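You operate a simulated robot arm through the tools that you are given. There is no shell and no other tool. Be economical: measure what you need, move in short steps, check, and stop when the job is done.

You run a simulated robot arm. Do the job below in one go: nothing can be reset, and whatever is moved stays where it is left.

TASK
Load the yellow rubber block into the turn plate's pocket and turn the plate a quarter turn clockwise.
Fine: bring the pocket to the yellow pointer first; shut the upper drawer.

Only the result counts: the job must be done as asked and must still hold three seconds after the hand-in. Knocking over, shifting, dropping, spilling or breaking anything else fails it.

THE ROBOT
A 6-joint arm with a two-finger parallel gripper, fixed in place. Base frame: the origin is at the foot of the arm, x ahead of it, y to its left, z up. Lengths are in mm, angles in rad, forces in N, time in s.
With the tool pointing down near the work surface it reaches from about 220 to 660 mm from the base axis. Its first joint turns from -1.152 to 1.152 rad. Payload 2.9 kg.
The tool frame sits at the grasp point between the pads (the TCP): z along the fingers, y along the line on which they close. The tips reach 30 mm beyond it. The gripper opens to 110 mm. The fingers are 20 mm wide and 10 mm thick; the gripper's body (48 by 112 mm) begins 55 mm behind the TCP.
Orientation is that of the tool frame in the base frame, as a unit quaternion [x, y, z, w]. With the fingers straight down and closing along the base's y, the tool's x points along the base's -x, its y along +y and its z along -z.

THE INTERFACE
- The arm moves only by the tool step_arm. Its argument "rows" is a list of rows, each an object (a shift or turn left out is 0, a gripper value left out holds the last) with "jaw": the closure, from 0 (fully open) to 1 (shut); "slide": the shift along the tool's x, y, z in units of 500 mm (1.0 is 500 mm), a list of three; "turn": the turn, a rotation vector about the tool's x, y, z in units of 45 degrees (1.0 is 45 degrees), a list of three. In form: [{"jaw": jaw, "slide": [tx, ty, tz], "turn": [rx, ry, rz]}, ...]. A call has 1 to 12 rows; each row is the pose to reach, as a shift and turn from the pose commanded when the call began, along the tool's axes at that moment. A call with a number of a shift or a turn outside -1 to 1 is refused whole. Each row takes 0.2 s and may step no farther than 50 mm and 0.15 rad from the row before; otherwise, or with a gripper value out of range, the whole call is refused. Where a pose cannot be reached the arm comes as near as it can. A force on the tool above 70 N (or 10 N above the force at the start of the call, whichever is more), or a blocked arm, ends the call early, and 0.2 s more pass. Each finger travels about 108 mm/s and halts on what it meets, pressing with about 27 N; the grip force reading is that of the motor and also rises with nothing between the fingers. The clock runs only during rows and for 0.2 s after the last one: add rows that repeat a pose to give the fingers time. It gives the time, the measured TCP pose, the force on the tool (base axes), the opening and the grip force at its end, in the units of the frame above (readings bear some noise), with the torque about the TCP (base axes, N m) and any sound that the robot's microphone picked up.
- Cameras (640 x 400 px; columns grow to the right, rows downward): "scene" is fixed at [62.3, 416.4, 1403.1]; the picture's right is [-0.90, -0.44, 0.00], its down [-0.17, 0.34, -0.93] and it looks along [0.41, -0.83, -0.38] (base axes); focal length 310 px, centre (320, 200). "wrist" rides on the gripper at [73, 17, -103] in the tool frame; the picture's right is [-0.23, 0.97, 0.00], its down [-0.76, -0.18, -0.62] and it looks along [-0.61, -0.14, 0.78] (tool axes); focal length 222 px, centre (320, 200). There is no depth. A picture from a camera that has moved, and an enlarged one, comes with that camera's place and axes in the base frame and with its lens.
- grab_frame(camera): a new picture of that camera. It takes no simulated time.
- inspect(camera, box): a new picture of the part [left, top, right, bottom] of that camera's present view, enlarged. It takes no simulated time.
- finish_job(): hands the job in; it is judged then, once.

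Go step by step. Nothing tells you positions but the pictures and the camera data: compare them with the known pose of the tool, close in by small moves and look again before you grip or let go. The budget is 120 turns and 64 pictures, counting those below and the enlarged ones. Unless the task says otherwise, let go and move clear before handing in, and close with one line.

The tools are called after "Emit:" by a JSON object that holds its "api" and its "payload". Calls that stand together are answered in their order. step_arm: Moves the arm, as the interface text tells. Its arguments: {"type":"object","properties":{"rows":{"type":"array"}},"required":["rows"]} The other tools are called the same way: grab_frame (camera) takes a picture; inspect (camera, box) takes an enlarged picture of a part of a camera's view; finish_job () hands the job in.

At the start:

```text
time: 0.0
tool_pos: [380.5, -75.4, 1314.2]
orientation: [0.0, 1.0, 0.0, 0.0]
contact_force: [0.3, -0.1, 0.4]
wrist_torque: [0.0, 0.0, -0.03]
opening: 110.0
grasp_force: 0.1
```

scene: 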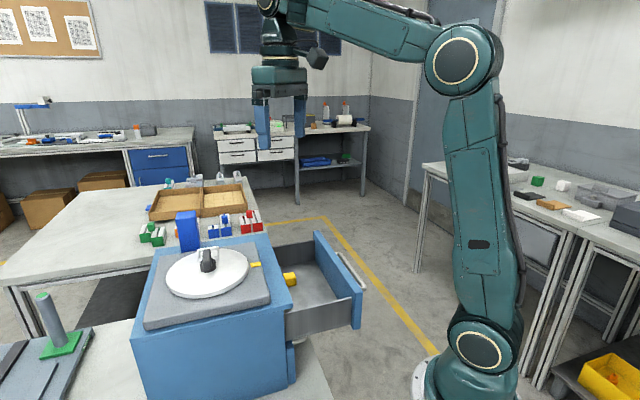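
wrist: 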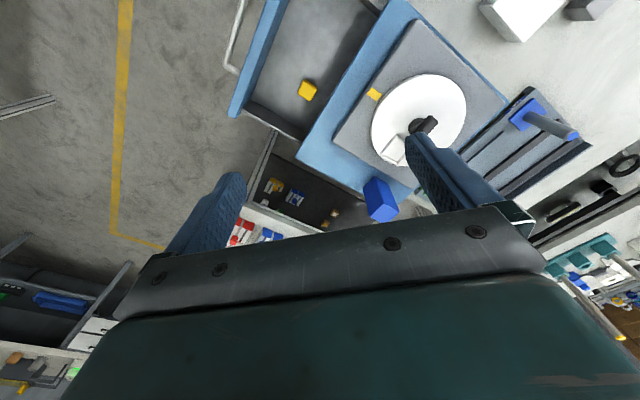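

I see a blue cabinet with a white turn plate on top, a yellow pointer beside it, and an open upper drawer holding a yellow block. I'll take closer pictures to measure these.

Emit:
{"api": "inspect", "payload": {"camera": "scene", "box": [120, 190, 380, 352]}}

Emit:
{"api": "inspect", "payload": {"camera": "wrist", "box": [220, 0, 540, 200]}}

```text
2.46 times, centred on (250, 271) of scene
camera zoom: at [62.3, 416.4, 1403.1], right [-0.9, -0.44, 0.0], down [-0.17, 0.34, -0.93], along [0.41, -0.83, -0.38], focal length 763 px, centre (492, 25)
```

zoom: 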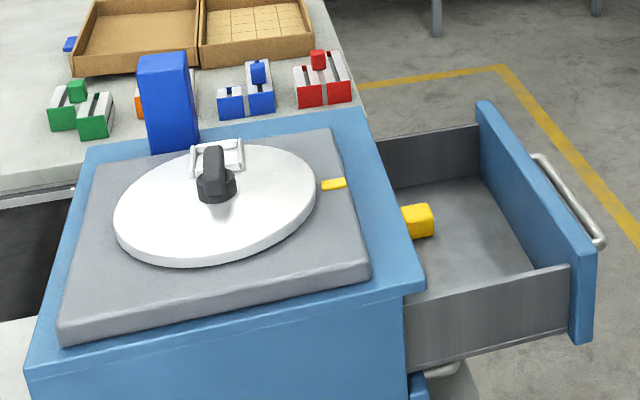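

```text
2.00 times, centred on (380, 100) of wrist
camera zoom: at [309.1, -58.3, 1417.5], right [0.23, 0.97, 0.0], down [0.76, -0.18, 0.62], along [0.61, -0.14, -0.78], focal length 444 px, centre (200, 400)
```

zoom: 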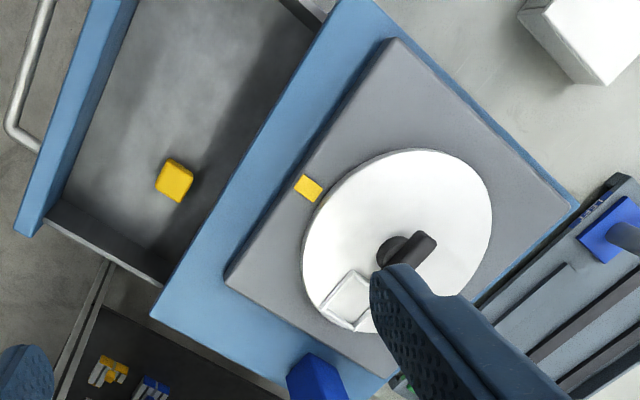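

The pocket (a raised white rim) appears to be about a quarter turn counter-clockwise of the pointer, with the plate around (465, 65) and z about 1055. I'll move the wrist camera closer to measure it better.

Emit:
{"api": "step_arm", "payload": {"rows": [{"jaw": 0, "slide": [0.005, 0.0675, 0.057]}, {"jaw": 0, "slide": [0.01, 0.135, 0.114]}, {"jaw": 0, "slide": [0.015, 0.2025, 0.171]}, {"jaw": 0, "slide": [0.02, 0.27, 0.228]}, {"jaw": 0, "slide": [0.02, 0.27, 0.228]}]}}

Emit:
{"api": "grab_frame", "payload": {"camera": "wrist"}}

Emit:
{"api": "grab_frame", "payload": {"camera": "scene"}}

```text
time: 1.2
tool_pos: [370.5, 61.3, 1200.8]
orientation: [0.0, 1.0, -0.001, 0.001]
contact_force: [-0.1, -0.3, -0.3]
wrist_torque: [0.01, 0.0, 0.01]
opening: 110.0
grasp_force: 0.0
```

```text
59 pictures are left
camera wrist: at [299.4, 77.4, 1303.9], right [0.23, 0.97, 0.0], down [0.76, -0.18, 0.63], along [0.61, -0.14, -0.78], focal length 222 px, centre (320, 200)
```

wrist: 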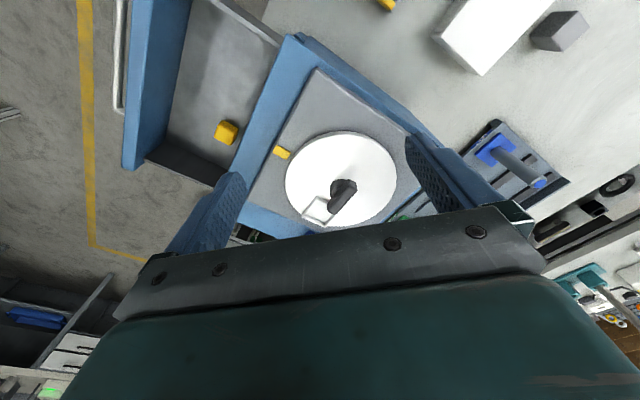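

```text
58 pictures are left
```

scene: 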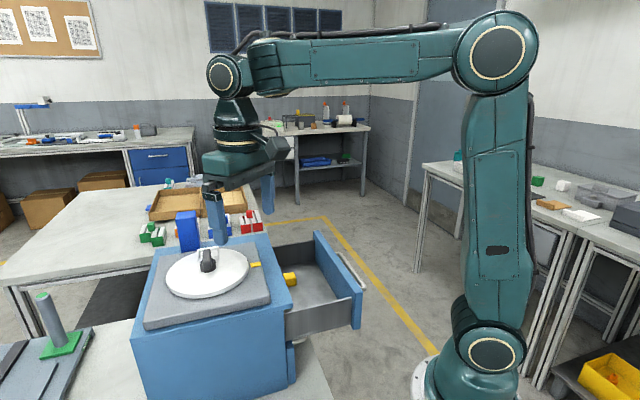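

The two wrist views agree well: the pointer is at about (412, 2, 1054). I'll zoom in on the plate and the drawer.

Emit:
{"api": "inspect", "payload": {"camera": "wrist", "box": [260, 110, 420, 230]}}

Emit:
{"api": "inspect", "payload": {"camera": "wrist", "box": [100, 0, 340, 180]}}

```text
3.33 times, centred on (340, 170) of wrist
camera zoom: at [299.4, 77.4, 1303.9], right [0.23, 0.97, 0.0], down [0.76, -0.18, 0.63], along [0.61, -0.14, -0.78], focal length 740 px, centre (253, 300)
```

zoom: 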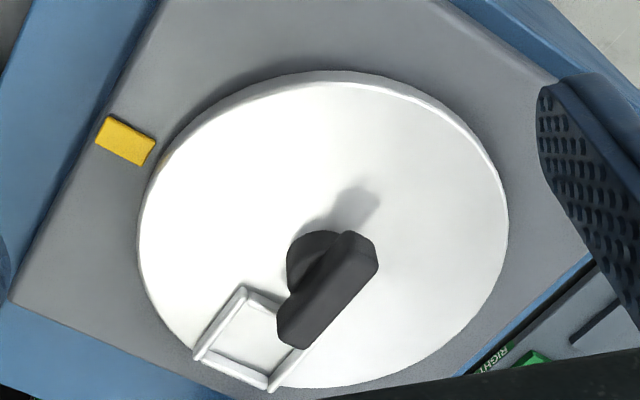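

```text
2.22 times, centred on (220, 90) of wrist
camera zoom: at [299.4, 77.4, 1303.9], right [0.23, 0.97, 0.0], down [0.76, -0.18, 0.63], along [0.61, -0.14, -0.78], focal length 494 px, centre (542, 444)
```

zoom: 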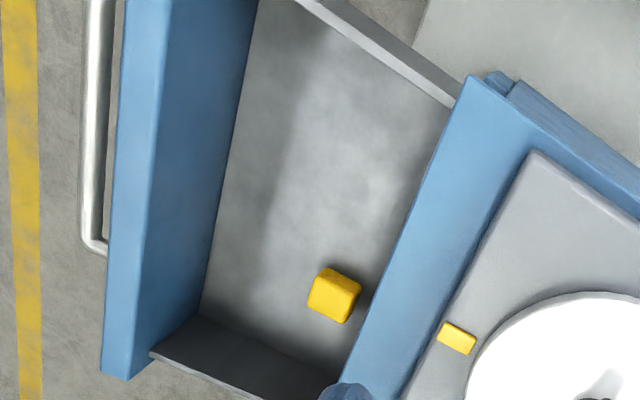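

The cabinet sits at 45°. The plate centre is about (475, 64.5), and the knob bar runs along roughly -42° with its top near z 1085. The pocket is at -45° and the pointer at -135°, while the block is at about (405, -107, 945). Next I'll hover over the knob with the jaws set across the bar.

Emit:
{"api": "step_arm", "payload": {"rows": [{"jaw": 0, "slide": [-0.035, 0.001, 0.017], "turn": [0, 0, 0.159]}, {"jaw": 0, "slide": [-0.07, 0.002, 0.033], "turn": [0, 0, 0.318]}, {"jaw": 0, "slide": [-0.105, 0.003, 0.05], "turn": [0, 0, 0.477]}, {"jaw": 0, "slide": [-0.14, 0.004, 0.067], "turn": [0, 0, 0.636]}, {"jaw": 0, "slide": [-0.175, 0.005, 0.083], "turn": [0, 0, 0.795]}, {"jaw": 0, "slide": [-0.209, 0.006, 0.1], "turn": [0, 0, 0.956]}, {"jaw": 0.3, "slide": [-0.209, 0.006, 0.1], "turn": [0, 0, 0.956]}]}}

Emit:
{"api": "grab_frame", "payload": {"camera": "wrist"}}

Emit:
{"api": "inspect", "payload": {"camera": "scene", "box": [120, 190, 280, 290]}}

```text
time: 2.8
tool_pos: [476.2, 63.6, 1150.5]
orientation: [0.367, 0.93, -0.001, 0.003]
contact_force: [-1.3, -0.4, -0.7]
wrist_torque: [-0.01, 0.02, 0.02]
opening: 76.8
grasp_force: 0.0
```

```text
55 pictures are left
camera wrist: at [435.3, 124.4, 1253.3], right [0.83, 0.56, 0.0], down [0.43, -0.65, 0.63], along [0.35, -0.52, -0.78], focal length 222 px, centre (320, 200)
```

wrist: 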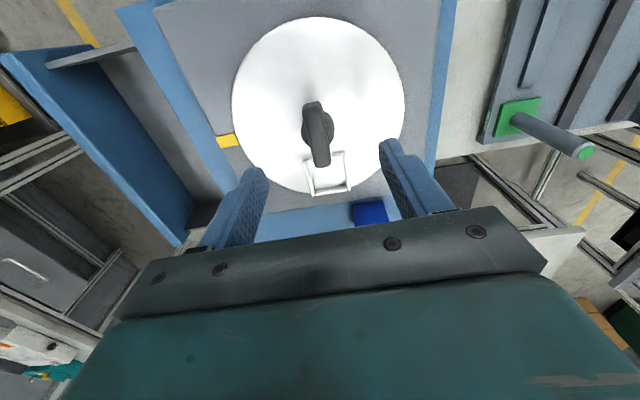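

```text
4.00 times, centred on (200, 240) of scene
camera zoom: at [62.3, 416.4, 1403.1], right [-0.9, -0.44, 0.0], down [-0.17, 0.34, -0.93], along [0.41, -0.83, -0.38], focal length 1240 px, centre (800, 40)
```

zoom: 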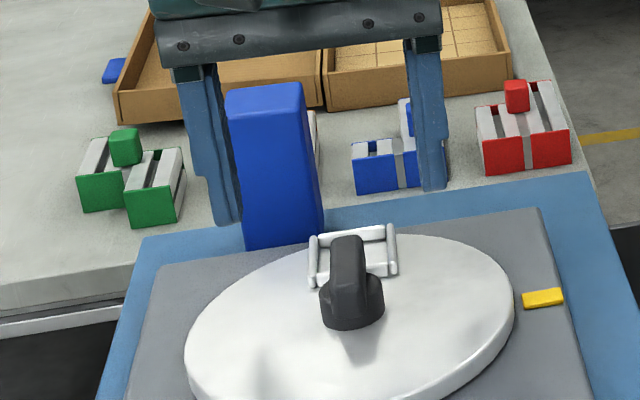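

The gripper hovers squarely over the hub. I'll zoom in to get the bar's angle and height before lowering.

Emit:
{"api": "inspect", "payload": {"camera": "wrist", "box": [210, 10, 430, 210]}}

```text
2.00 times, centred on (320, 110) of wrist
camera zoom: at [435.3, 124.4, 1253.3], right [0.83, 0.56, 0.0], down [0.43, -0.65, 0.63], along [0.35, -0.52, -0.78], focal length 444 px, centre (320, 380)
```

zoom: 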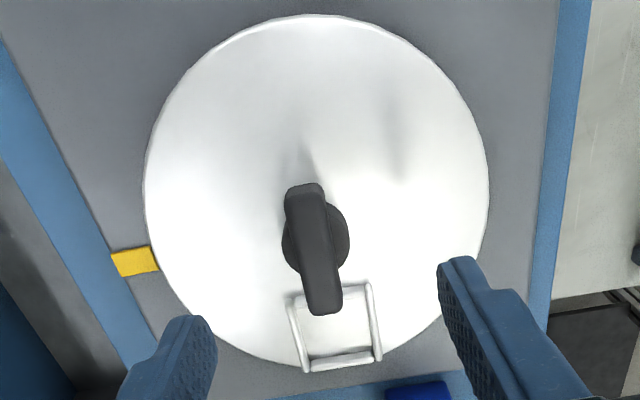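

The bar is at about -46° and centred on the hub. I'll lower so the tips reach z of about 1074 and close gently.

Emit:
{"api": "step_arm", "payload": {"rows": [{"jaw": 0.3, "slide": [0.003, -0.001, 0.047], "turn": [0, 0, 0.044]}, {"jaw": 0.3, "slide": [0.003, -0.001, 0.093], "turn": [0, 0, 0.044]}, {"jaw": 0.5, "slide": [0.003, -0.001, 0.093], "turn": [0, 0, 0.044]}, {"jaw": 1, "slide": [0.003, -0.001, 0.093], "turn": [0, 0, 0.044]}, {"jaw": 1, "slide": [0.003, -0.001, 0.093], "turn": [0, 0, 0.044]}, {"jaw": 1, "slide": [0.003, -0.001, 0.093], "turn": [0, 0, 0.044]}]}}

Emit:
{"api": "inspect", "payload": {"camera": "wrist", "box": [210, 10, 430, 210]}}

Emit:
{"api": "inspect", "payload": {"camera": "scene", "box": [140, 200, 300, 300]}}

```text
time: 4.2
tool_pos: [473.3, 63.8, 1103.1]
orientation: [0.383, 0.924, 0.0, 0.001]
contact_force: [1.6, -1.2, -4.5]
wrist_torque: [-0.25, -0.44, 0.04]
opening: 27.0
grasp_force: 44.8
```

```text
2.00 times, centred on (320, 110) of wrist
camera zoom: at [435.8, 126.1, 1206.8], right [0.85, 0.53, 0.0], down [0.41, -0.66, 0.62], along [0.33, -0.53, -0.78], focal length 444 px, centre (320, 380)
```

zoom: 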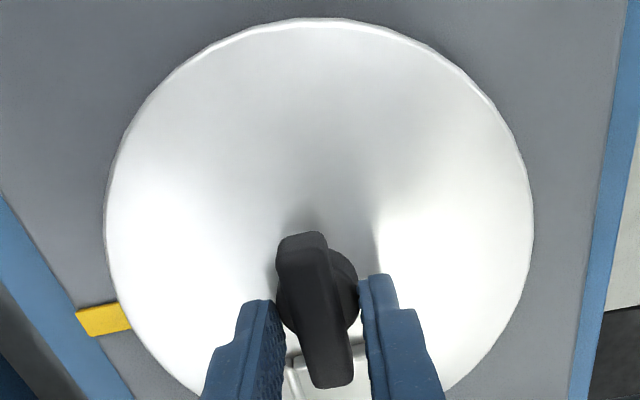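

```text
4.00 times, centred on (220, 250) of scene
camera zoom: at [62.4, 416.5, 1403.1], right [-0.9, -0.44, 0.0], down [-0.17, 0.34, -0.93], along [0.41, -0.83, -0.38], focal length 1240 px, centre (720, 0)
```

zoom: 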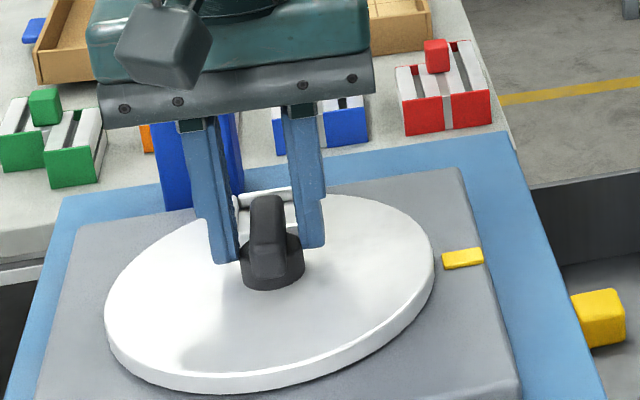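

The fingers closed on the round hub disc (27 mm), because the bar sits above it with its top near 1090. I'll open, rise 9 mm and close on the bar.

Emit:
{"api": "step_arm", "payload": {"rows": [{"jaw": 0.5, "slide": [0, 0, 0]}, {"jaw": 0.5, "slide": [0, 0, -0.009]}, {"jaw": 0.5, "slide": [0, 0, -0.017]}, {"jaw": 1, "slide": [0, 0, -0.017]}, {"jaw": 1, "slide": [0, 0, -0.017]}, {"jaw": 1, "slide": [0, 0, -0.017]}]}}

Emit:
{"api": "inspect", "payload": {"camera": "wrist", "box": [210, 90, 430, 230]}}

```text
time: 5.6
tool_pos: [474.4, 63.3, 1111.7]
orientation: [0.383, 0.924, -0.002, 0.0]
contact_force: [-0.7, 0.4, 0.2]
wrist_torque: [0.16, 0.2, -0.01]
opening: 15.2
grasp_force: 44.8
```

```text
2.86 times, centred on (320, 160) of wrist
camera zoom: at [435.6, 126.3, 1215.6], right [0.85, 0.53, 0.0], down [0.41, -0.66, 0.62], along [0.33, -0.53, -0.78], focal length 635 px, centre (320, 314)
```

zoom: 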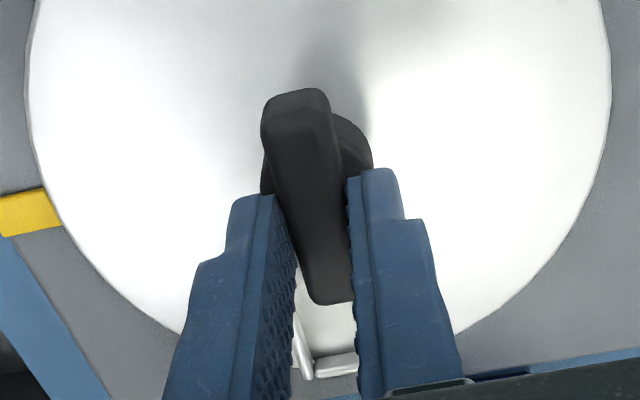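

The jaws now hold the bar at 15 mm, aligned. I'll turn 45° clockwise and watch the forces.

Emit:
{"api": "step_arm", "payload": {"rows": [{"jaw": 1, "turn": [0, 0, 0.14]}, {"jaw": 1, "turn": [0, 0, 0.28]}, {"jaw": 1, "turn": [0, 0, 0.42]}, {"jaw": 1, "turn": [0, 0, 0.56]}, {"jaw": 1, "turn": [0, 0, 0.7]}, {"jaw": 1, "turn": [0, 0, 0.85]}, {"jaw": 1, "turn": [0, 0, 1.0]}, {"jaw": 1, "turn": [0, 0, 1.0]}]}}

Emit:
{"api": "grab_frame", "payload": {"camera": "wrist"}}

Emit:
{"api": "inspect", "payload": {"camera": "scene", "box": [140, 200, 300, 300]}}

```text
time: 7.4
tool_pos: [473.8, 63.4, 1111.3]
orientation: [0.705, 0.709, 0.0, 0.002]
contact_force: [-6.2, -7.0, 2.1]
wrist_torque: [0.59, 1.05, 2.95]
opening: 39.4
grasp_force: 45.0
```

```text
49 pictures are left
camera wrist: at [491.4, 135.9, 1215.4], right [0.97, -0.22, 0.0], down [-0.17, -0.76, 0.62], along [-0.14, -0.61, -0.78], focal length 222 px, centre (320, 200)
```

wrist: 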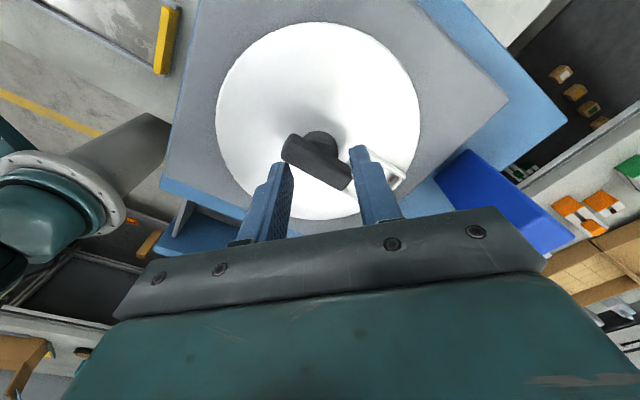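

```text
4.00 times, centred on (220, 250) of scene
camera zoom: at [62.1, 416.2, 1403.2], right [-0.9, -0.44, 0.0], down [-0.17, 0.34, -0.93], along [0.41, -0.83, -0.38], focal length 1240 px, centre (720, 0)
```

zoom: 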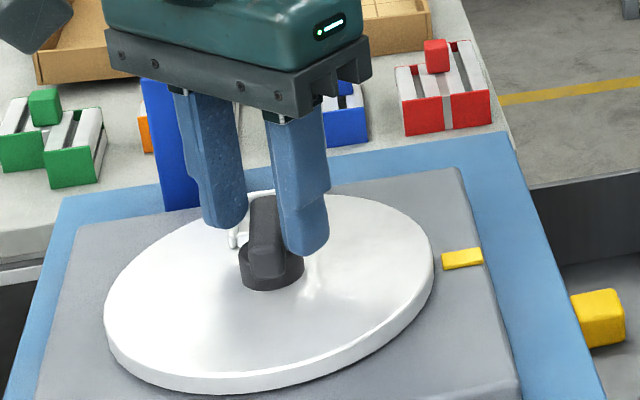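

The plate didn't turn. The jaws were spread around the bar with about 3 N·m of resistance, so it may be at a stop in this direction. I'll undo the turn and feel the other way a little.

Emit:
{"api": "step_arm", "payload": {"rows": [{"jaw": 1, "turn": [0, 0, -0.15]}, {"jaw": 1, "turn": [0, 0, -0.3]}, {"jaw": 1, "turn": [0, 0, -0.45]}, {"jaw": 1, "turn": [0, 0, -0.6]}, {"jaw": 1, "turn": [0, 0, -0.75]}, {"jaw": 1, "turn": [0, 0, -0.9]}, {"jaw": 1, "turn": [0, 0, -1.0]}, {"jaw": 1, "turn": [0, 0, -1.0]}]}}

Emit:
{"api": "step_arm", "payload": {"rows": [{"jaw": 1, "turn": [0, 0, -0.1]}, {"jaw": 1, "turn": [0, 0, -0.2]}, {"jaw": 1, "turn": [0, 0, -0.3]}, {"jaw": 1, "turn": [0, 0, -0.3]}]}}

Emit:
{"api": "inspect", "payload": {"camera": "wrist", "box": [210, 10, 430, 210]}}

```text
time: 9.2
tool_pos: [473.9, 64.4, 1112.1]
orientation: [0.383, 0.924, -0.001, 0.0]
contact_force: [-8.8, -1.3, -0.9]
wrist_torque: [0.38, 0.76, 0.02]
opening: 14.5
grasp_force: 44.5
```

```text
time: 10.2
tool_pos: [474.1, 64.7, 1111.6]
orientation: [0.27, 0.963, 0.0, 0.002]
contact_force: [-5.1, 2.2, 2.7]
wrist_torque: [0.37, 0.65, 0.01]
opening: 14.8
grasp_force: 44.8
```

```text
2.00 times, centred on (320, 110) of wrist
camera zoom: at [422.0, 115.6, 1215.4], right [0.7, 0.71, 0.0], down [0.56, -0.55, 0.63], along [0.45, -0.44, -0.78], focal length 444 px, centre (320, 380)
```

zoom: 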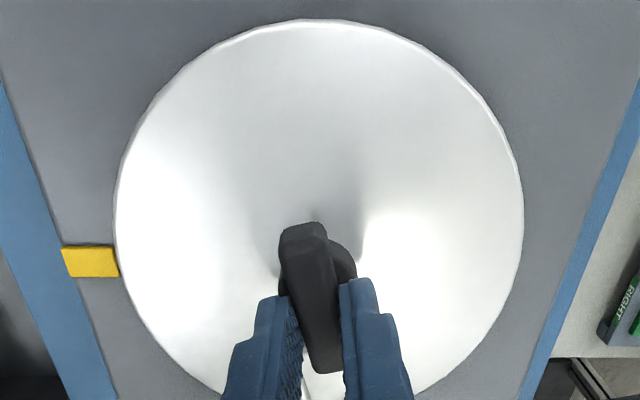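

It turns freely counter-clockwise, so clockwise was a hard stop at the start position. I'll bring the pocket to the pointer the long way round, counter-clockwise, regrasping as needed.

Emit:
{"api": "step_arm", "payload": {"rows": [{"jaw": 1, "turn": [0, 0, -0.166]}, {"jaw": 1, "turn": [0, 0, -0.333]}, {"jaw": 1, "turn": [0, 0, -0.5]}, {"jaw": 1, "turn": [0, 0, -0.666]}, {"jaw": 1, "turn": [0, 0, -0.833]}, {"jaw": 1, "turn": [0, 0, -1.0]}]}}

Emit:
{"api": "step_arm", "payload": {"rows": [{"jaw": 1, "turn": [0, 0, -0.166]}, {"jaw": 1, "turn": [0, 0, -0.333]}, {"jaw": 1, "turn": [0, 0, -0.5]}, {"jaw": 1, "turn": [0, 0, -0.666]}, {"jaw": 1, "turn": [0, 0, -0.833]}, {"jaw": 1, "turn": [0, 0, -1.0]}]}}

Emit:
{"api": "grab_frame", "payload": {"camera": "wrist"}}

```text
time: 11.6
tool_pos: [474.6, 64.8, 1112.0]
orientation: [-0.121, 0.993, -0.001, 0.002]
contact_force: [-3.0, 26.3, 0.6]
wrist_torque: [1.01, -1.28, -0.02]
opening: 14.5
grasp_force: 45.1
```

```text
time: 13.0
tool_pos: [474.5, 67.5, 1111.1]
orientation: [-0.493, 0.87, 0.0, 0.001]
contact_force: [-1.7, 32.5, 6.8]
wrist_torque: [1.32, -0.19, -0.04]
opening: 15.0
grasp_force: 44.7
```

```text
46 pictures are left
camera wrist: at [422.8, 12.7, 1215.6], right [-0.72, 0.7, 0.0], down [0.54, 0.56, 0.62], along [0.43, 0.45, -0.78], focal length 222 px, centre (320, 200)
```

wrist: 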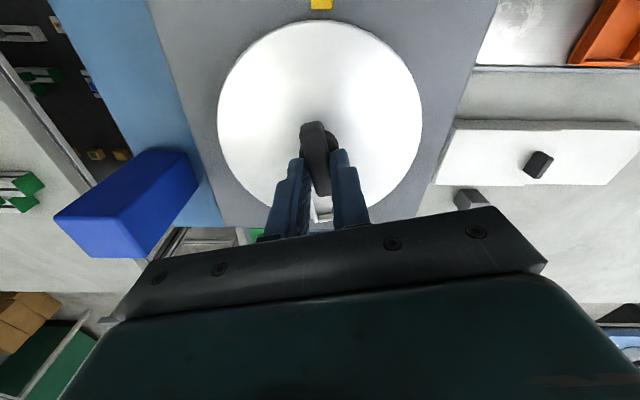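

The pocket is now at about +59°, and a side force shows the hub lies a few mm toward +y. I'll ease toward it and go on another 45°.

Emit:
{"api": "step_arm", "payload": {"rows": [{"jaw": 1, "slide": [-0.0086, 0.0052, 0]}, {"jaw": 1, "slide": [-0.0086, 0.0052, 0], "turn": [0, 0, -0.166]}, {"jaw": 1, "slide": [-0.0086, 0.0052, 0], "turn": [0, 0, -0.333]}, {"jaw": 1, "slide": [-0.0086, 0.0052, 0], "turn": [0, 0, -0.5]}, {"jaw": 1, "slide": [-0.0086, 0.0052, 0], "turn": [0, 0, -0.666]}, {"jaw": 1, "slide": [-0.0086, 0.0052, 0], "turn": [0, 0, -0.833]}, {"jaw": 1, "slide": [-0.0086, 0.0052, 0], "turn": [0, 0, -1.0]}, {"jaw": 1, "slide": [-0.0086, 0.0052, 0], "turn": [0, 0, -1.0]}]}}

Emit:
{"api": "grab_frame", "payload": {"camera": "wrist"}}

```text
time: 14.8
tool_pos: [472.0, 67.0, 1111.5]
orientation: [0.785, -0.62, -0.001, 0.002]
contact_force: [-24.0, -22.3, 6.3]
wrist_torque: [-1.28, 0.2, -0.04]
opening: 14.7
grasp_force: 44.4
```

```text
45 pictures are left
camera wrist: at [474.2, -7.8, 1215.8], right [-1.0, -0.01, 0.0], down [0.0, 0.78, 0.62], along [-0.01, 0.62, -0.78], focal length 222 px, centre (320, 200)
```

wrist: 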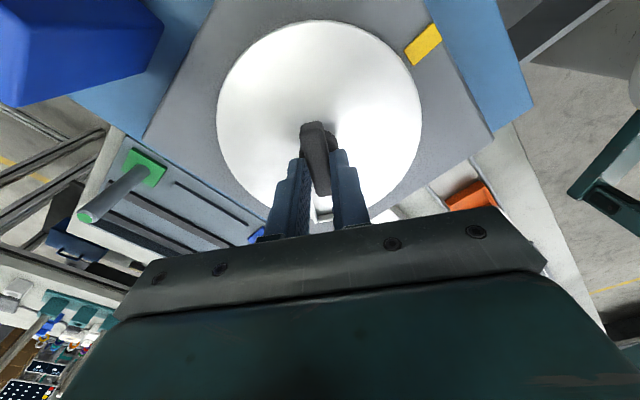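

The pocket is at about 103°, and combining the grips puts the hub at (472.8, 64.2). Next I'll release, rise, and rotate back 180° for a new grip.

Emit:
{"api": "step_arm", "payload": {"rows": [{"jaw": 0.5}, {"jaw": 0.5}, {"jaw": 0.5, "slide": [0.0078, 0.006, -0.05]}, {"jaw": 0.5, "slide": [0.0078, 0.006, -0.09], "turn": [0, 0, 0.0]}, {"jaw": 0.5, "slide": [0.0078, 0.006, -0.09], "turn": [0, 0, 0.16]}, {"jaw": 0.5, "slide": [0.0078, 0.006, -0.09], "turn": [0, 0, 0.33]}, {"jaw": 0.5, "slide": [0.0078, 0.006, -0.09], "turn": [0, 0, 0.5]}, {"jaw": 0.5, "slide": [0.0078, 0.006, -0.09], "turn": [0, 0, 0.67]}, {"jaw": 0.5, "slide": [0.0078, 0.006, -0.09], "turn": [0, 0, 0.83]}, {"jaw": 0.5, "slide": [0.0078, 0.006, -0.09], "turn": [0, 0, 1.0]}]}}

Emit:
{"api": "step_arm", "payload": {"rows": [{"jaw": 0.5, "turn": [0, 0, 0.16]}, {"jaw": 0.5, "turn": [0, 0, 0.33]}, {"jaw": 0.5, "turn": [0, 0, 0.5]}, {"jaw": 0.5, "turn": [0, 0, 0.67]}, {"jaw": 0.5, "turn": [0, 0, 0.83]}, {"jaw": 0.5, "turn": [0, 0, 1.0]}]}}

Emit:
{"api": "step_arm", "payload": {"rows": [{"jaw": 0.5, "turn": [0, 0, 0.16]}, {"jaw": 0.5, "turn": [0, 0, 0.33]}, {"jaw": 0.5, "turn": [0, 0, 0.5]}, {"jaw": 0.5, "turn": [0, 0, 0.67]}, {"jaw": 0.5, "turn": [0, 0, 0.83]}, {"jaw": 0.5, "turn": [0, 0, 1.0]}]}}

Emit:
{"api": "step_arm", "payload": {"rows": [{"jaw": 0.5, "turn": [0, 0, 0.16]}, {"jaw": 0.5, "turn": [0, 0, 0.33]}, {"jaw": 0.5, "turn": [0, 0, 0.5]}, {"jaw": 0.5, "turn": [0, 0, 0.67]}, {"jaw": 0.5, "turn": [0, 0, 0.83]}, {"jaw": 0.5, "turn": [0, 0, 1.0]}]}}

Emit:
{"api": "grab_frame", "payload": {"camera": "wrist"}}

```text
time: 17.0
tool_pos: [472.9, 64.6, 1157.7]
orientation: [-0.488, 0.873, 0.0, 0.0]
contact_force: [-0.5, 0.4, 0.5]
wrist_torque: [-0.02, 0.04, -0.01]
opening: 55.2
grasp_force: 0.1
```

```text
time: 18.4
tool_pos: [471.2, 64.6, 1156.9]
orientation: [-0.116, 0.993, -0.001, 0.001]
contact_force: [0.4, -0.6, 0.2]
wrist_torque: [0.01, 0.02, -0.03]
opening: 55.1
grasp_force: 0.2
```

```text
time: 19.8
tool_pos: [471.5, 63.1, 1157.3]
orientation: [0.272, 0.962, -0.001, 0.001]
contact_force: [-0.4, -0.4, 0.6]
wrist_torque: [-0.03, 0.07, -0.01]
opening: 55.0
grasp_force: 0.1
```

```text
time: 21.2
tool_pos: [471.5, 64.2, 1155.6]
orientation: [0.62, 0.785, 0.001, 0.001]
contact_force: [0.4, 0.6, -0.9]
wrist_torque: [0.02, 0.01, -0.02]
opening: 55.3
grasp_force: 0.0
```

```text
44 pictures are left
camera wrist: at [472.8, 138.1, 1260.3], right [1.0, 0.0, 0.0], down [0.0, -0.78, 0.62], along [0.0, -0.62, -0.78], focal length 222 px, centre (320, 200)
```

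wrist: 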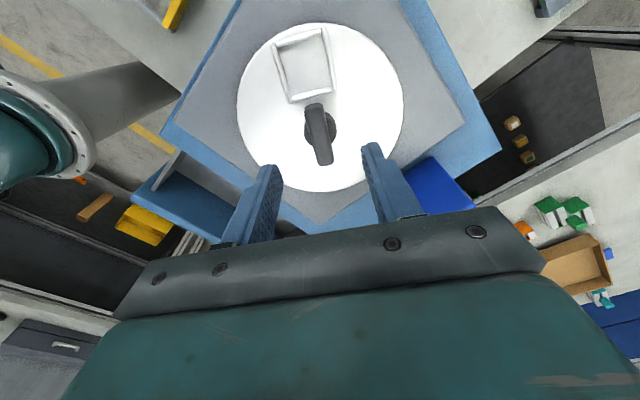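

The pocket shows well here. I'll zoom in for its size, then regrasp.

Emit:
{"api": "inspect", "payload": {"camera": "wrist", "box": [230, 15, 410, 200]}}

Emit:
{"api": "step_arm", "payload": {"rows": [{"jaw": 0.5, "slide": [0, 0, 0.045]}, {"jaw": 0.5, "slide": [0, 0, 0.09]}, {"jaw": 1, "slide": [0, 0, 0.09]}, {"jaw": 1, "slide": [0, 0, 0.09]}, {"jaw": 1, "slide": [0, 0, 0.09]}]}}

```text
2.16 times, centred on (320, 108) of wrist
camera zoom: at [472.8, 138.1, 1260.3], right [1.0, 0.0, 0.0], down [0.0, -0.78, 0.62], along [0.0, -0.62, -0.78], focal length 480 px, centre (320, 400)
```

zoom: 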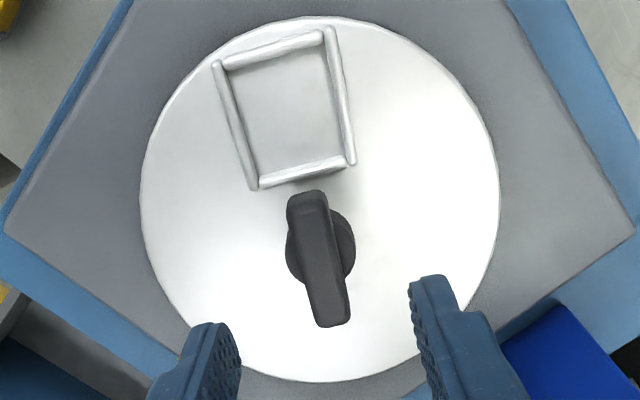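

```text
time: 22.4
tool_pos: [472.3, 64.7, 1111.1]
orientation: [0.619, 0.786, 0.0, 0.002]
contact_force: [7.5, 1.0, -4.7]
wrist_torque: [-0.08, -0.25, 0.0]
opening: 14.9
grasp_force: 44.9
```

The pocket is about 33 mm square at radius 47, exactly in line with the bar, and the bar is gripped again. I'll turn counter-clockwise 121.5° to bring the pocket to the pointer at 225°.

Emit:
{"api": "step_arm", "payload": {"rows": [{"jaw": 1, "turn": [0, 0, -0.166]}, {"jaw": 1, "turn": [0, 0, -0.333]}, {"jaw": 1, "turn": [0, 0, -0.5]}, {"jaw": 1, "turn": [0, 0, -0.666]}, {"jaw": 1, "turn": [0, 0, -0.833]}, {"jaw": 1, "turn": [0, 0, -1.0]}]}}

Emit:
{"api": "step_arm", "payload": {"rows": [{"jaw": 1, "turn": [0, 0, -0.166]}, {"jaw": 1, "turn": [0, 0, -0.333]}, {"jaw": 1, "turn": [0, 0, -0.5]}, {"jaw": 1, "turn": [0, 0, -0.666]}, {"jaw": 1, "turn": [0, 0, -0.833]}, {"jaw": 1, "turn": [0, 0, -1.0]}]}}

```text
time: 23.8
tool_pos: [472.8, 64.7, 1110.9]
orientation: [0.27, 0.963, -0.001, 0.002]
contact_force: [15.3, 8.4, -8.6]
wrist_torque: [0.49, 0.05, -0.01]
opening: 14.7
grasp_force: 44.9
```

```text
time: 25.2
tool_pos: [472.2, 66.4, 1111.2]
orientation: [-0.12, 0.993, 0.0, 0.001]
contact_force: [10.7, 16.4, -22.8]
wrist_torque: [0.67, -1.33, 0.01]
opening: 15.0
grasp_force: 45.3
```

Emit:
{"api": "step_arm", "payload": {"rows": [{"jaw": 1, "turn": [0, 0, -0.15]}, {"jaw": 1, "turn": [0, 0, -0.3]}, {"jaw": 1, "turn": [0, 0, -0.45]}, {"jaw": 1, "turn": [0, 0, -0.6]}, {"jaw": 1, "turn": [0, 0, -0.7]}, {"jaw": 1, "turn": [0, 0, -0.7]}]}}

Emit:
{"api": "grab_frame", "payload": {"camera": "wrist"}}

Emit:
{"api": "inspect", "payload": {"camera": "scene", "box": [140, 200, 340, 325]}}

```text
time: 26.6
tool_pos: [472.5, 65.3, 1111.3]
orientation: [-0.383, 0.924, -0.001, 0.0]
contact_force: [8.2, 26.1, -19.5]
wrist_torque: [1.04, -0.43, -0.35]
opening: 14.6
grasp_force: 44.2
```

```text
42 pictures are left
camera wrist: at [410.6, 25.5, 1215.1], right [-0.53, 0.85, 0.0], down [0.66, 0.42, 0.62], along [0.53, 0.33, -0.78], focal length 222 px, centre (320, 200)
```

wrist: 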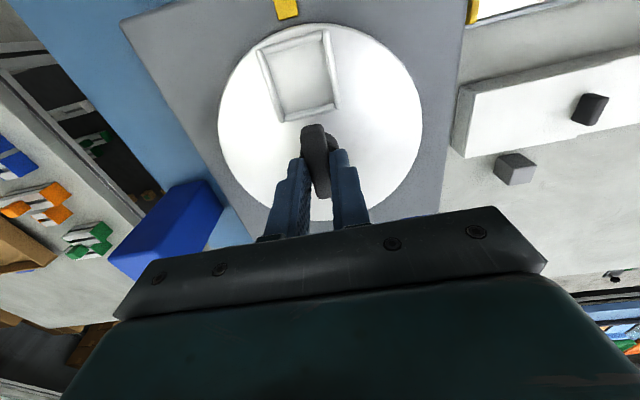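

```text
3.20 times, centred on (240, 262) of scene
camera zoom: at [62.9, 417.3, 1402.8], right [-0.9, -0.44, 0.0], down [-0.17, 0.34, -0.93], along [0.41, -0.83, -0.38], focal length 992 px, centre (576, 0)
```

zoom: 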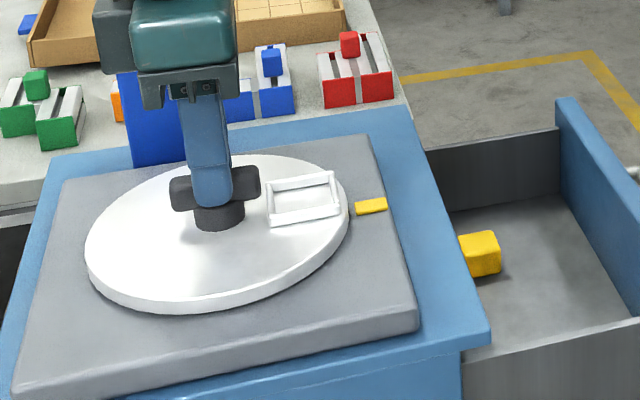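

The pocket is at the pointer. I'll release, rise and move over the block in the drawer, keeping this yaw, which is aligned with the cabinet.

Emit:
{"api": "step_arm", "payload": {"rows": [{"jaw": 0.5}, {"jaw": 0.5}, {"jaw": 0.5, "slide": [0, 0, -0.06]}, {"jaw": 0.5, "slide": [0, 0, -0.1]}, {"jaw": 0.5, "slide": [0.085, -0.036, -0.1]}, {"jaw": 0.5, "slide": [0.17, -0.073, -0.1]}, {"jaw": 0.5, "slide": [0.255, -0.11, -0.1]}, {"jaw": 0.5, "slide": [0.338, -0.1456, -0.1]}, {"jaw": 0.5, "slide": [0.338, -0.1456, -0.02]}, {"jaw": 0.5, "slide": [0.338, -0.1456, 0.02]}, {"jaw": 0.5, "slide": [0.338, -0.1456, 0.02]}]}}

Emit:
{"api": "grab_frame", "payload": {"camera": "wrist"}}

Emit:
{"api": "grab_frame", "payload": {"camera": "scene"}}

```text
time: 29.0
tool_pos: [403.2, -106.6, 1102.5]
orientation: [-0.383, 0.924, -0.001, 0.001]
contact_force: [0.7, 0.4, -0.2]
wrist_torque: [0.02, -0.01, -0.02]
opening: 54.8
grasp_force: 0.0
```

```text
40 pictures are left
camera wrist: at [341.7, -146.2, 1205.4], right [-0.53, 0.85, 0.0], down [0.66, 0.41, 0.62], along [0.53, 0.33, -0.78], focal length 222 px, centre (320, 200)
```

wrist: 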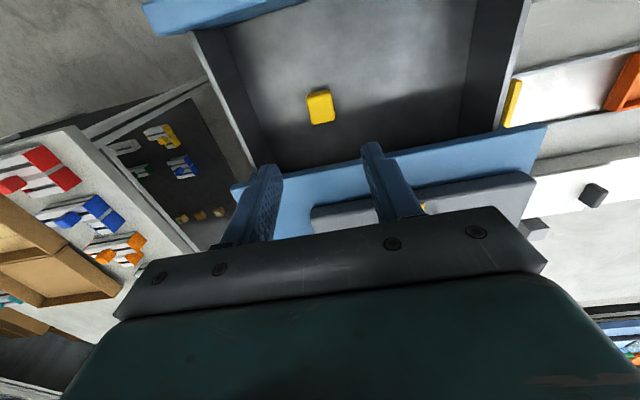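

```text
39 pictures are left
```

scene: 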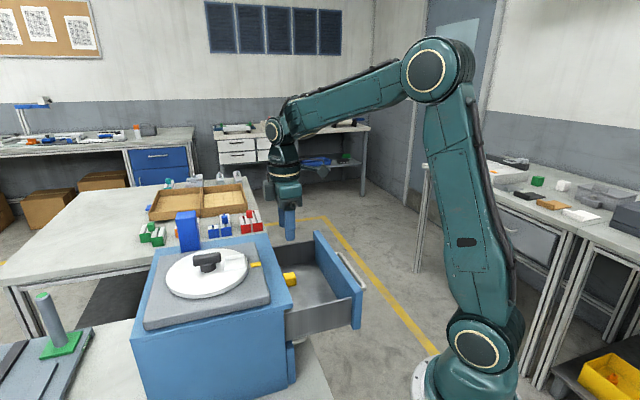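

Emit:
{"api": "inspect", "payload": {"camera": "wrist", "box": [200, 0, 520, 200]}}

Emit:
{"api": "inspect", "payload": {"camera": "scene", "box": [240, 220, 380, 345]}}

```text
2.00 times, centred on (360, 100) of wrist
camera zoom: at [341.7, -146.2, 1205.4], right [-0.53, 0.85, 0.0], down [0.66, 0.41, 0.62], along [0.53, 0.33, -0.78], focal length 444 px, centre (240, 400)
```

zoom: 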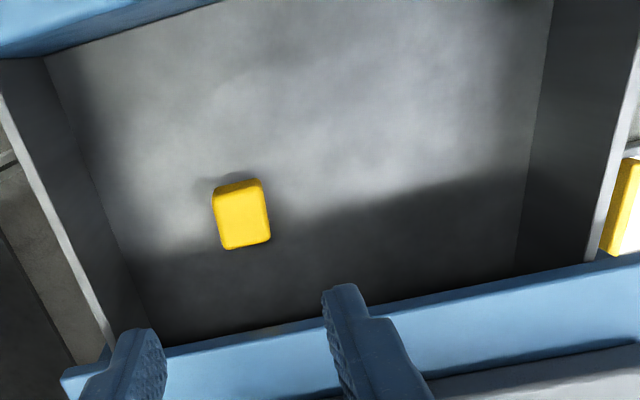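

```text
3.20 times, centred on (310, 282) of scene
camera zoom: at [62.3, 416.4, 1403.1], right [-0.9, -0.44, 0.0], down [-0.17, 0.34, -0.93], along [0.41, -0.83, -0.38], focal length 992 px, centre (352, -64)
```

zoom: 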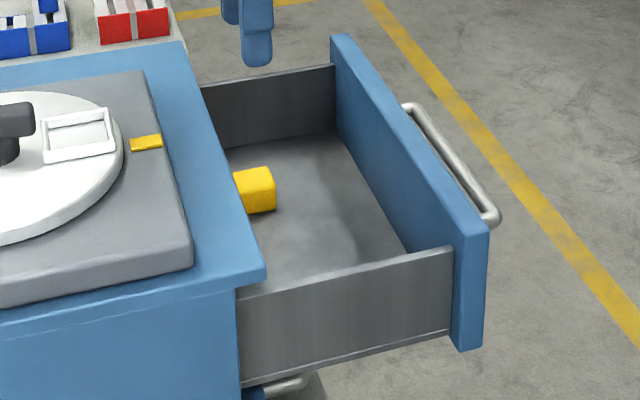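

The block is about 26 mm square, its top near z 955, centred at (405, -105) and aligned with the cabinet. I'm already above it, so I'll descend part-way and check.

Emit:
{"api": "step_arm", "payload": {"rows": [{"jaw": 0.5, "slide": [0, 0, 0.07]}, {"jaw": 0.5, "slide": [0, 0, 0.14]}, {"jaw": 0.5, "slide": [0, 0, 0.19]}, {"jaw": 0.5, "slide": [0, 0, 0.23]}, {"jaw": 0.5, "slide": [0, 0, 0.23]}]}}

Emit:
{"api": "grab_frame", "payload": {"camera": "wrist"}}

Emit:
{"api": "inspect", "payload": {"camera": "scene", "box": [220, 200, 380, 330]}}

```text
time: 30.2
tool_pos: [403.6, -105.4, 986.7]
orientation: [-0.383, 0.924, -0.001, 0.0]
contact_force: [1.2, -0.7, -0.4]
wrist_torque: [-0.02, -0.01, -0.01]
opening: 54.8
grasp_force: 0.0
```

```text
36 pictures are left
camera wrist: at [341.7, -146.9, 1090.4], right [-0.53, 0.85, 0.0], down [0.66, 0.41, 0.62], along [0.53, 0.33, -0.78], focal length 222 px, centre (320, 200)
```

wrist: 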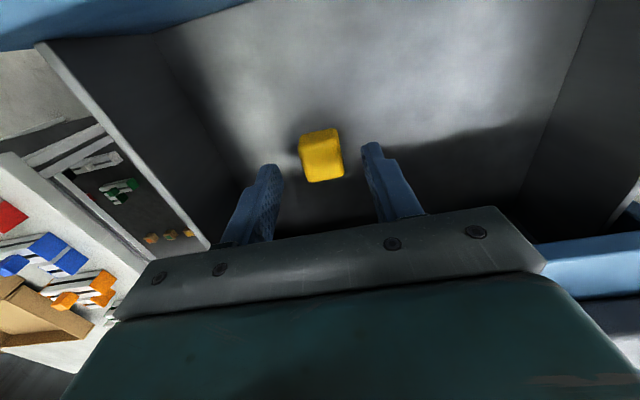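

```text
3.08 times, centred on (300, 265) of scene
camera zoom: at [62.3, 416.4, 1403.1], right [-0.9, -0.44, 0.0], down [-0.17, 0.34, -0.93], along [0.41, -0.83, -0.38], focal length 953 px, centre (382, 0)
```

zoom: 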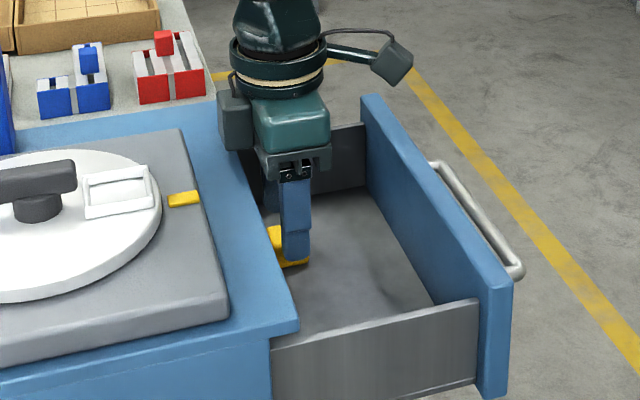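

A grey box on the cabinet side of the gripper may come close to the slab edge. I'll zoom in there before going lower.

Emit:
{"api": "inspect", "payload": {"camera": "scene", "box": [260, 210, 340, 290]}}

```text
5.00 times, centred on (300, 250) of scene
camera zoom: at [62.3, 416.4, 1403.1], right [-0.9, -0.44, 0.0], down [-0.17, 0.34, -0.93], along [0.41, -0.83, -0.38], focal length 1549 px, centre (420, -50)
```

zoom: 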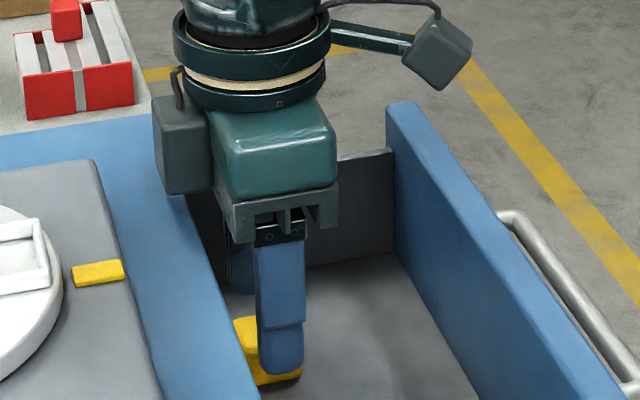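

The box would just catch the cabinet's overhang. I'll lean the tool 12° away from the cabinet about the closing axis, then go down to z of about 970.

Emit:
{"api": "step_arm", "payload": {"rows": [{"jaw": 0.5, "slide": [0.005, -0.002, 0], "turn": [0, -0.133, 0]}, {"jaw": 0.5, "slide": [0.005, -0.002, 0], "turn": [0, -0.267, 0]}, {"jaw": 0.5, "slide": [0.005, -0.002, 0.017], "turn": [0, -0.267, 0]}, {"jaw": 0.5, "slide": [0.005, -0.002, 0.033], "turn": [0, -0.267, 0]}, {"jaw": 0.5, "slide": [0.005, -0.002, 0.033], "turn": [0, -0.267, 0]}]}}

Emit:
{"api": "inspect", "payload": {"camera": "scene", "box": [260, 210, 340, 290]}}

Emit:
{"api": "inspect", "payload": {"camera": "wrist", "box": [210, 90, 430, 240]}}

```text
time: 31.4
tool_pos: [403.8, -110.0, 970.0]
orientation: [-0.38, 0.919, 0.039, 0.097]
contact_force: [0.1, -0.1, -0.6]
wrist_torque: [-0.03, 0.02, -0.03]
opening: 55.1
grasp_force: 0.0
```

```text
5.00 times, centred on (300, 250) of scene
camera zoom: at [62.3, 416.4, 1403.1], right [-0.9, -0.44, 0.0], down [-0.17, 0.34, -0.93], along [0.41, -0.83, -0.38], focal length 1549 px, centre (420, -50)
```

zoom: 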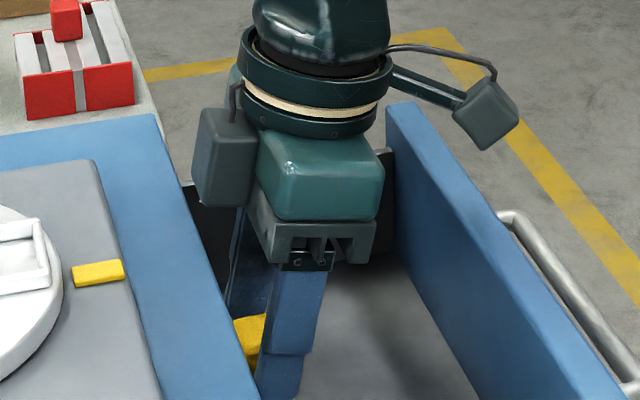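

```text
2.67 times, centred on (320, 165) of wrist
camera zoom: at [326.9, -163.4, 1056.4], right [-0.53, 0.85, 0.05], down [0.56, 0.31, 0.77], along [0.64, 0.43, -0.64], focal length 592 px, centre (320, 293)
```

zoom: 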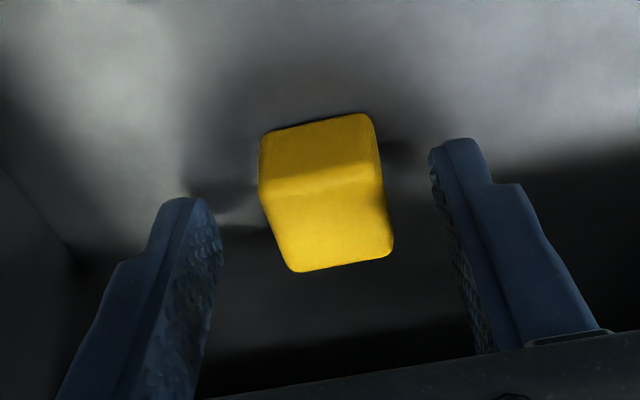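

The gripper is clear of the cabinet and the block is centred between the fingers. I'll close.

Emit:
{"api": "step_arm", "payload": {"rows": [{"jaw": 0.75}, {"jaw": 1}, {"jaw": 1}, {"jaw": 1}]}}

Emit:
{"api": "inspect", "payload": {"camera": "wrist", "box": [210, 90, 430, 240]}}

```text
time: 32.4
tool_pos: [403.3, -109.5, 970.2]
orientation: [-0.381, 0.919, 0.038, 0.097]
contact_force: [0.3, 0.1, -0.4]
wrist_torque: [-0.03, 0.0, 0.01]
opening: 26.7
grasp_force: 27.2
```

```text
2.67 times, centred on (320, 165) of wrist
camera zoom: at [327.0, -163.5, 1056.6], right [-0.53, 0.85, 0.04], down [0.56, 0.31, 0.77], along [0.64, 0.43, -0.64], focal length 592 px, centre (320, 293)
```

zoom: 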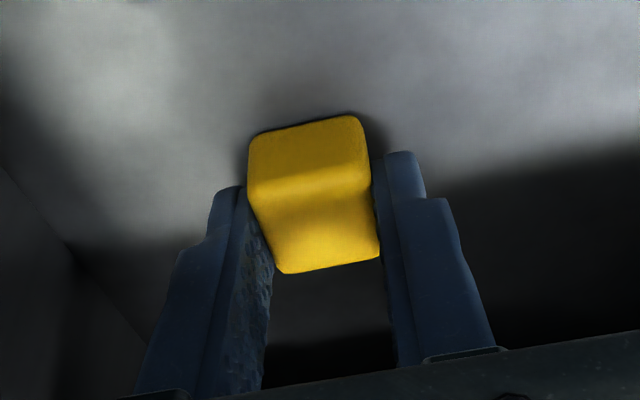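

The block is held at 26.7 mm. I'll lift it straight up.

Emit:
{"api": "step_arm", "payload": {"rows": [{"jaw": 1, "slide": [-0.0083, 0, -0.039]}, {"jaw": 1, "slide": [-0.0222, 0, -0.1043]}, {"jaw": 1, "slide": [-0.0416, 0, -0.196]}, {"jaw": 1, "slide": [-0.0583, 0, -0.274]}, {"jaw": 1, "slide": [-0.0666, 0, -0.313]}, {"jaw": 1, "slide": [-0.0666, 0, -0.313]}]}}

Emit:
{"api": "grab_frame", "payload": {"camera": "wrist"}}

```text
time: 33.8
tool_pos: [402.8, -107.5, 1130.8]
orientation: [-0.381, 0.919, 0.039, 0.096]
contact_force: [0.1, 0.1, 0.0]
wrist_torque: [-0.04, -0.02, -0.02]
opening: 26.7
grasp_force: 26.8
```

```text
30 pictures are left
camera wrist: at [326.4, -162.2, 1217.4], right [-0.53, 0.85, 0.05], down [0.56, 0.31, 0.77], along [0.64, 0.43, -0.64], focal length 222 px, centre (320, 200)
```

wrist: 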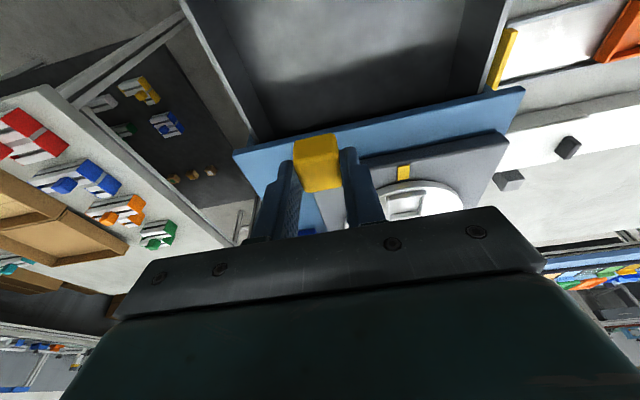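

Emit:
{"api": "step_arm", "payload": {"rows": [{"jaw": 1, "slide": [-0.0585, 0.036, 0.0124]}, {"jaw": 1, "slide": [-0.117, 0.0725, 0.0248]}, {"jaw": 1, "slide": [-0.1755, 0.109, 0.0373]}, {"jaw": 1, "slide": [-0.234, 0.145, 0.0497]}, {"jaw": 1, "slide": [-0.234, 0.145, 0.0497]}]}}

Emit:
{"api": "inspect", "payload": {"camera": "wrist", "box": [210, 60, 430, 240]}}

Emit:
{"api": "inspect", "payload": {"camera": "scene", "box": [180, 200, 290, 290]}}

```text
time: 35.0
tool_pos: [436.7, 26.3, 1130.9]
orientation: [-0.38, 0.919, 0.04, 0.098]
contact_force: [-0.3, 0.3, -0.9]
wrist_torque: [0.01, -0.03, -0.06]
opening: 26.7
grasp_force: 27.4
```

```text
2.22 times, centred on (320, 150) of wrist
camera zoom: at [360.1, -26.6, 1217.4], right [-0.53, 0.85, 0.04], down [0.56, 0.31, 0.77], along [0.64, 0.43, -0.64], focal length 494 px, centre (320, 311)
```

zoom: 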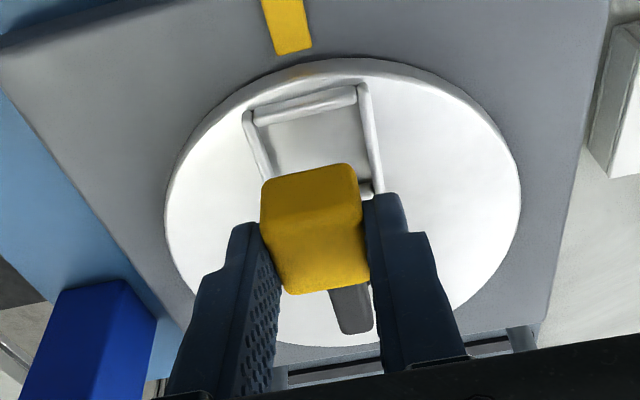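

```text
4.44 times, centred on (235, 245) of scene
camera zoom: at [62.3, 416.5, 1403.1], right [-0.9, -0.44, 0.0], down [-0.17, 0.34, -0.93], along [0.41, -0.83, -0.38], focal length 1377 px, centre (698, 0)
```

zoom: 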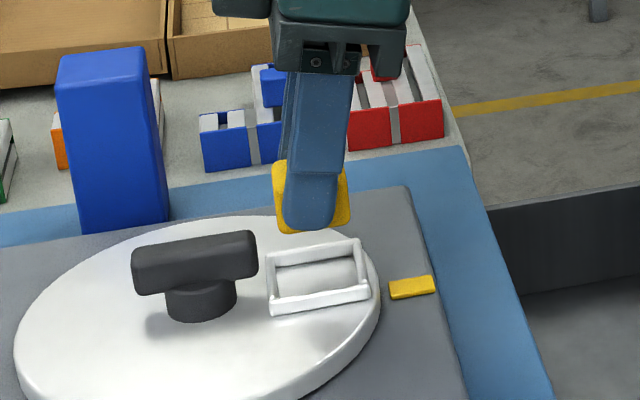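

The block lines up with the pocket, needing only about 1.5 mm back toward the pointer. I'll lower to just above the floor of the pocket.

Emit:
{"api": "step_arm", "payload": {"rows": [{"jaw": 1, "slide": [0.0058, 0.001, 0.02]}, {"jaw": 1, "slide": [0.0117, 0.001, 0.0404]}, {"jaw": 1, "slide": [0.0117, 0.001, 0.0404]}]}}

Emit:
{"api": "inspect", "payload": {"camera": "wrist", "box": [210, 60, 430, 240]}}

Emit:
{"api": "inspect", "payload": {"camera": "scene", "box": [180, 200, 290, 290]}}

```text
time: 35.8
tool_pos: [433.7, 25.0, 1108.8]
orientation: [-0.381, 0.919, 0.04, 0.098]
contact_force: [-0.1, 0.2, -0.9]
wrist_torque: [0.02, 0.01, 0.02]
opening: 26.9
grasp_force: 26.3
```

```text
2.22 times, centred on (320, 150) of wrist
camera zoom: at [358.4, -27.9, 1195.7], right [-0.53, 0.85, 0.04], down [0.56, 0.31, 0.77], along [0.64, 0.43, -0.64], focal length 494 px, centre (320, 311)
```

zoom: 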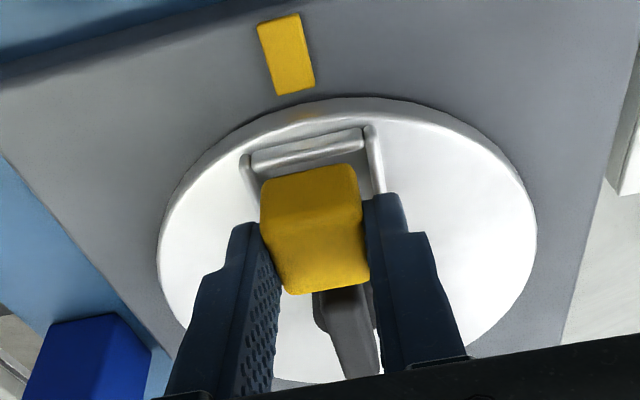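

```text
4.44 times, centred on (235, 245) of scene
camera zoom: at [62.3, 416.4, 1403.1], right [-0.9, -0.44, 0.0], down [-0.17, 0.34, -0.93], along [0.41, -0.83, -0.38], focal length 1377 px, centre (698, 0)
```

zoom: 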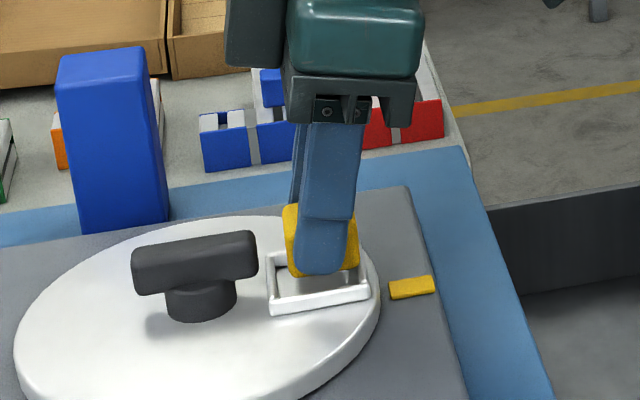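

The block is over the pocket interior. I'll nudge 1.5 mm toward the pointer and lower until there is contact.

Emit:
{"api": "step_arm", "payload": {"rows": [{"jaw": 1, "slide": [0.0035, 0, 0.0013]}, {"jaw": 1, "slide": [0.0042, 0, 0.0053]}, {"jaw": 1, "slide": [0.0042, 0, 0.0053]}]}}

Emit:
{"api": "inspect", "payload": {"camera": "scene", "box": [200, 220, 280, 280]}}

```text
time: 36.6
tool_pos: [432.9, 23.9, 1107.0]
orientation: [-0.381, 0.919, 0.038, 0.098]
contact_force: [0.1, -1.0, 0.2]
wrist_torque: [0.01, 0.04, 0.0]
opening: 27.1
grasp_force: 26.6
```

```text
6.67 times, centred on (240, 250) of scene
camera zoom: at [62.3, 416.4, 1403.1], right [-0.9, -0.44, 0.0], down [-0.17, 0.34, -0.93], along [0.41, -0.83, -0.38], focal length 2066 px, centre (853, -133)
```

zoom: 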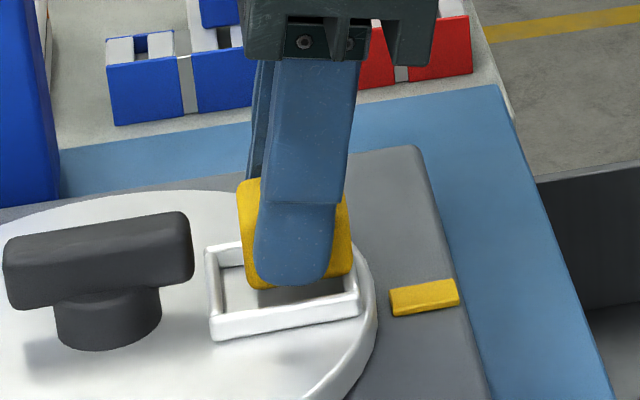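

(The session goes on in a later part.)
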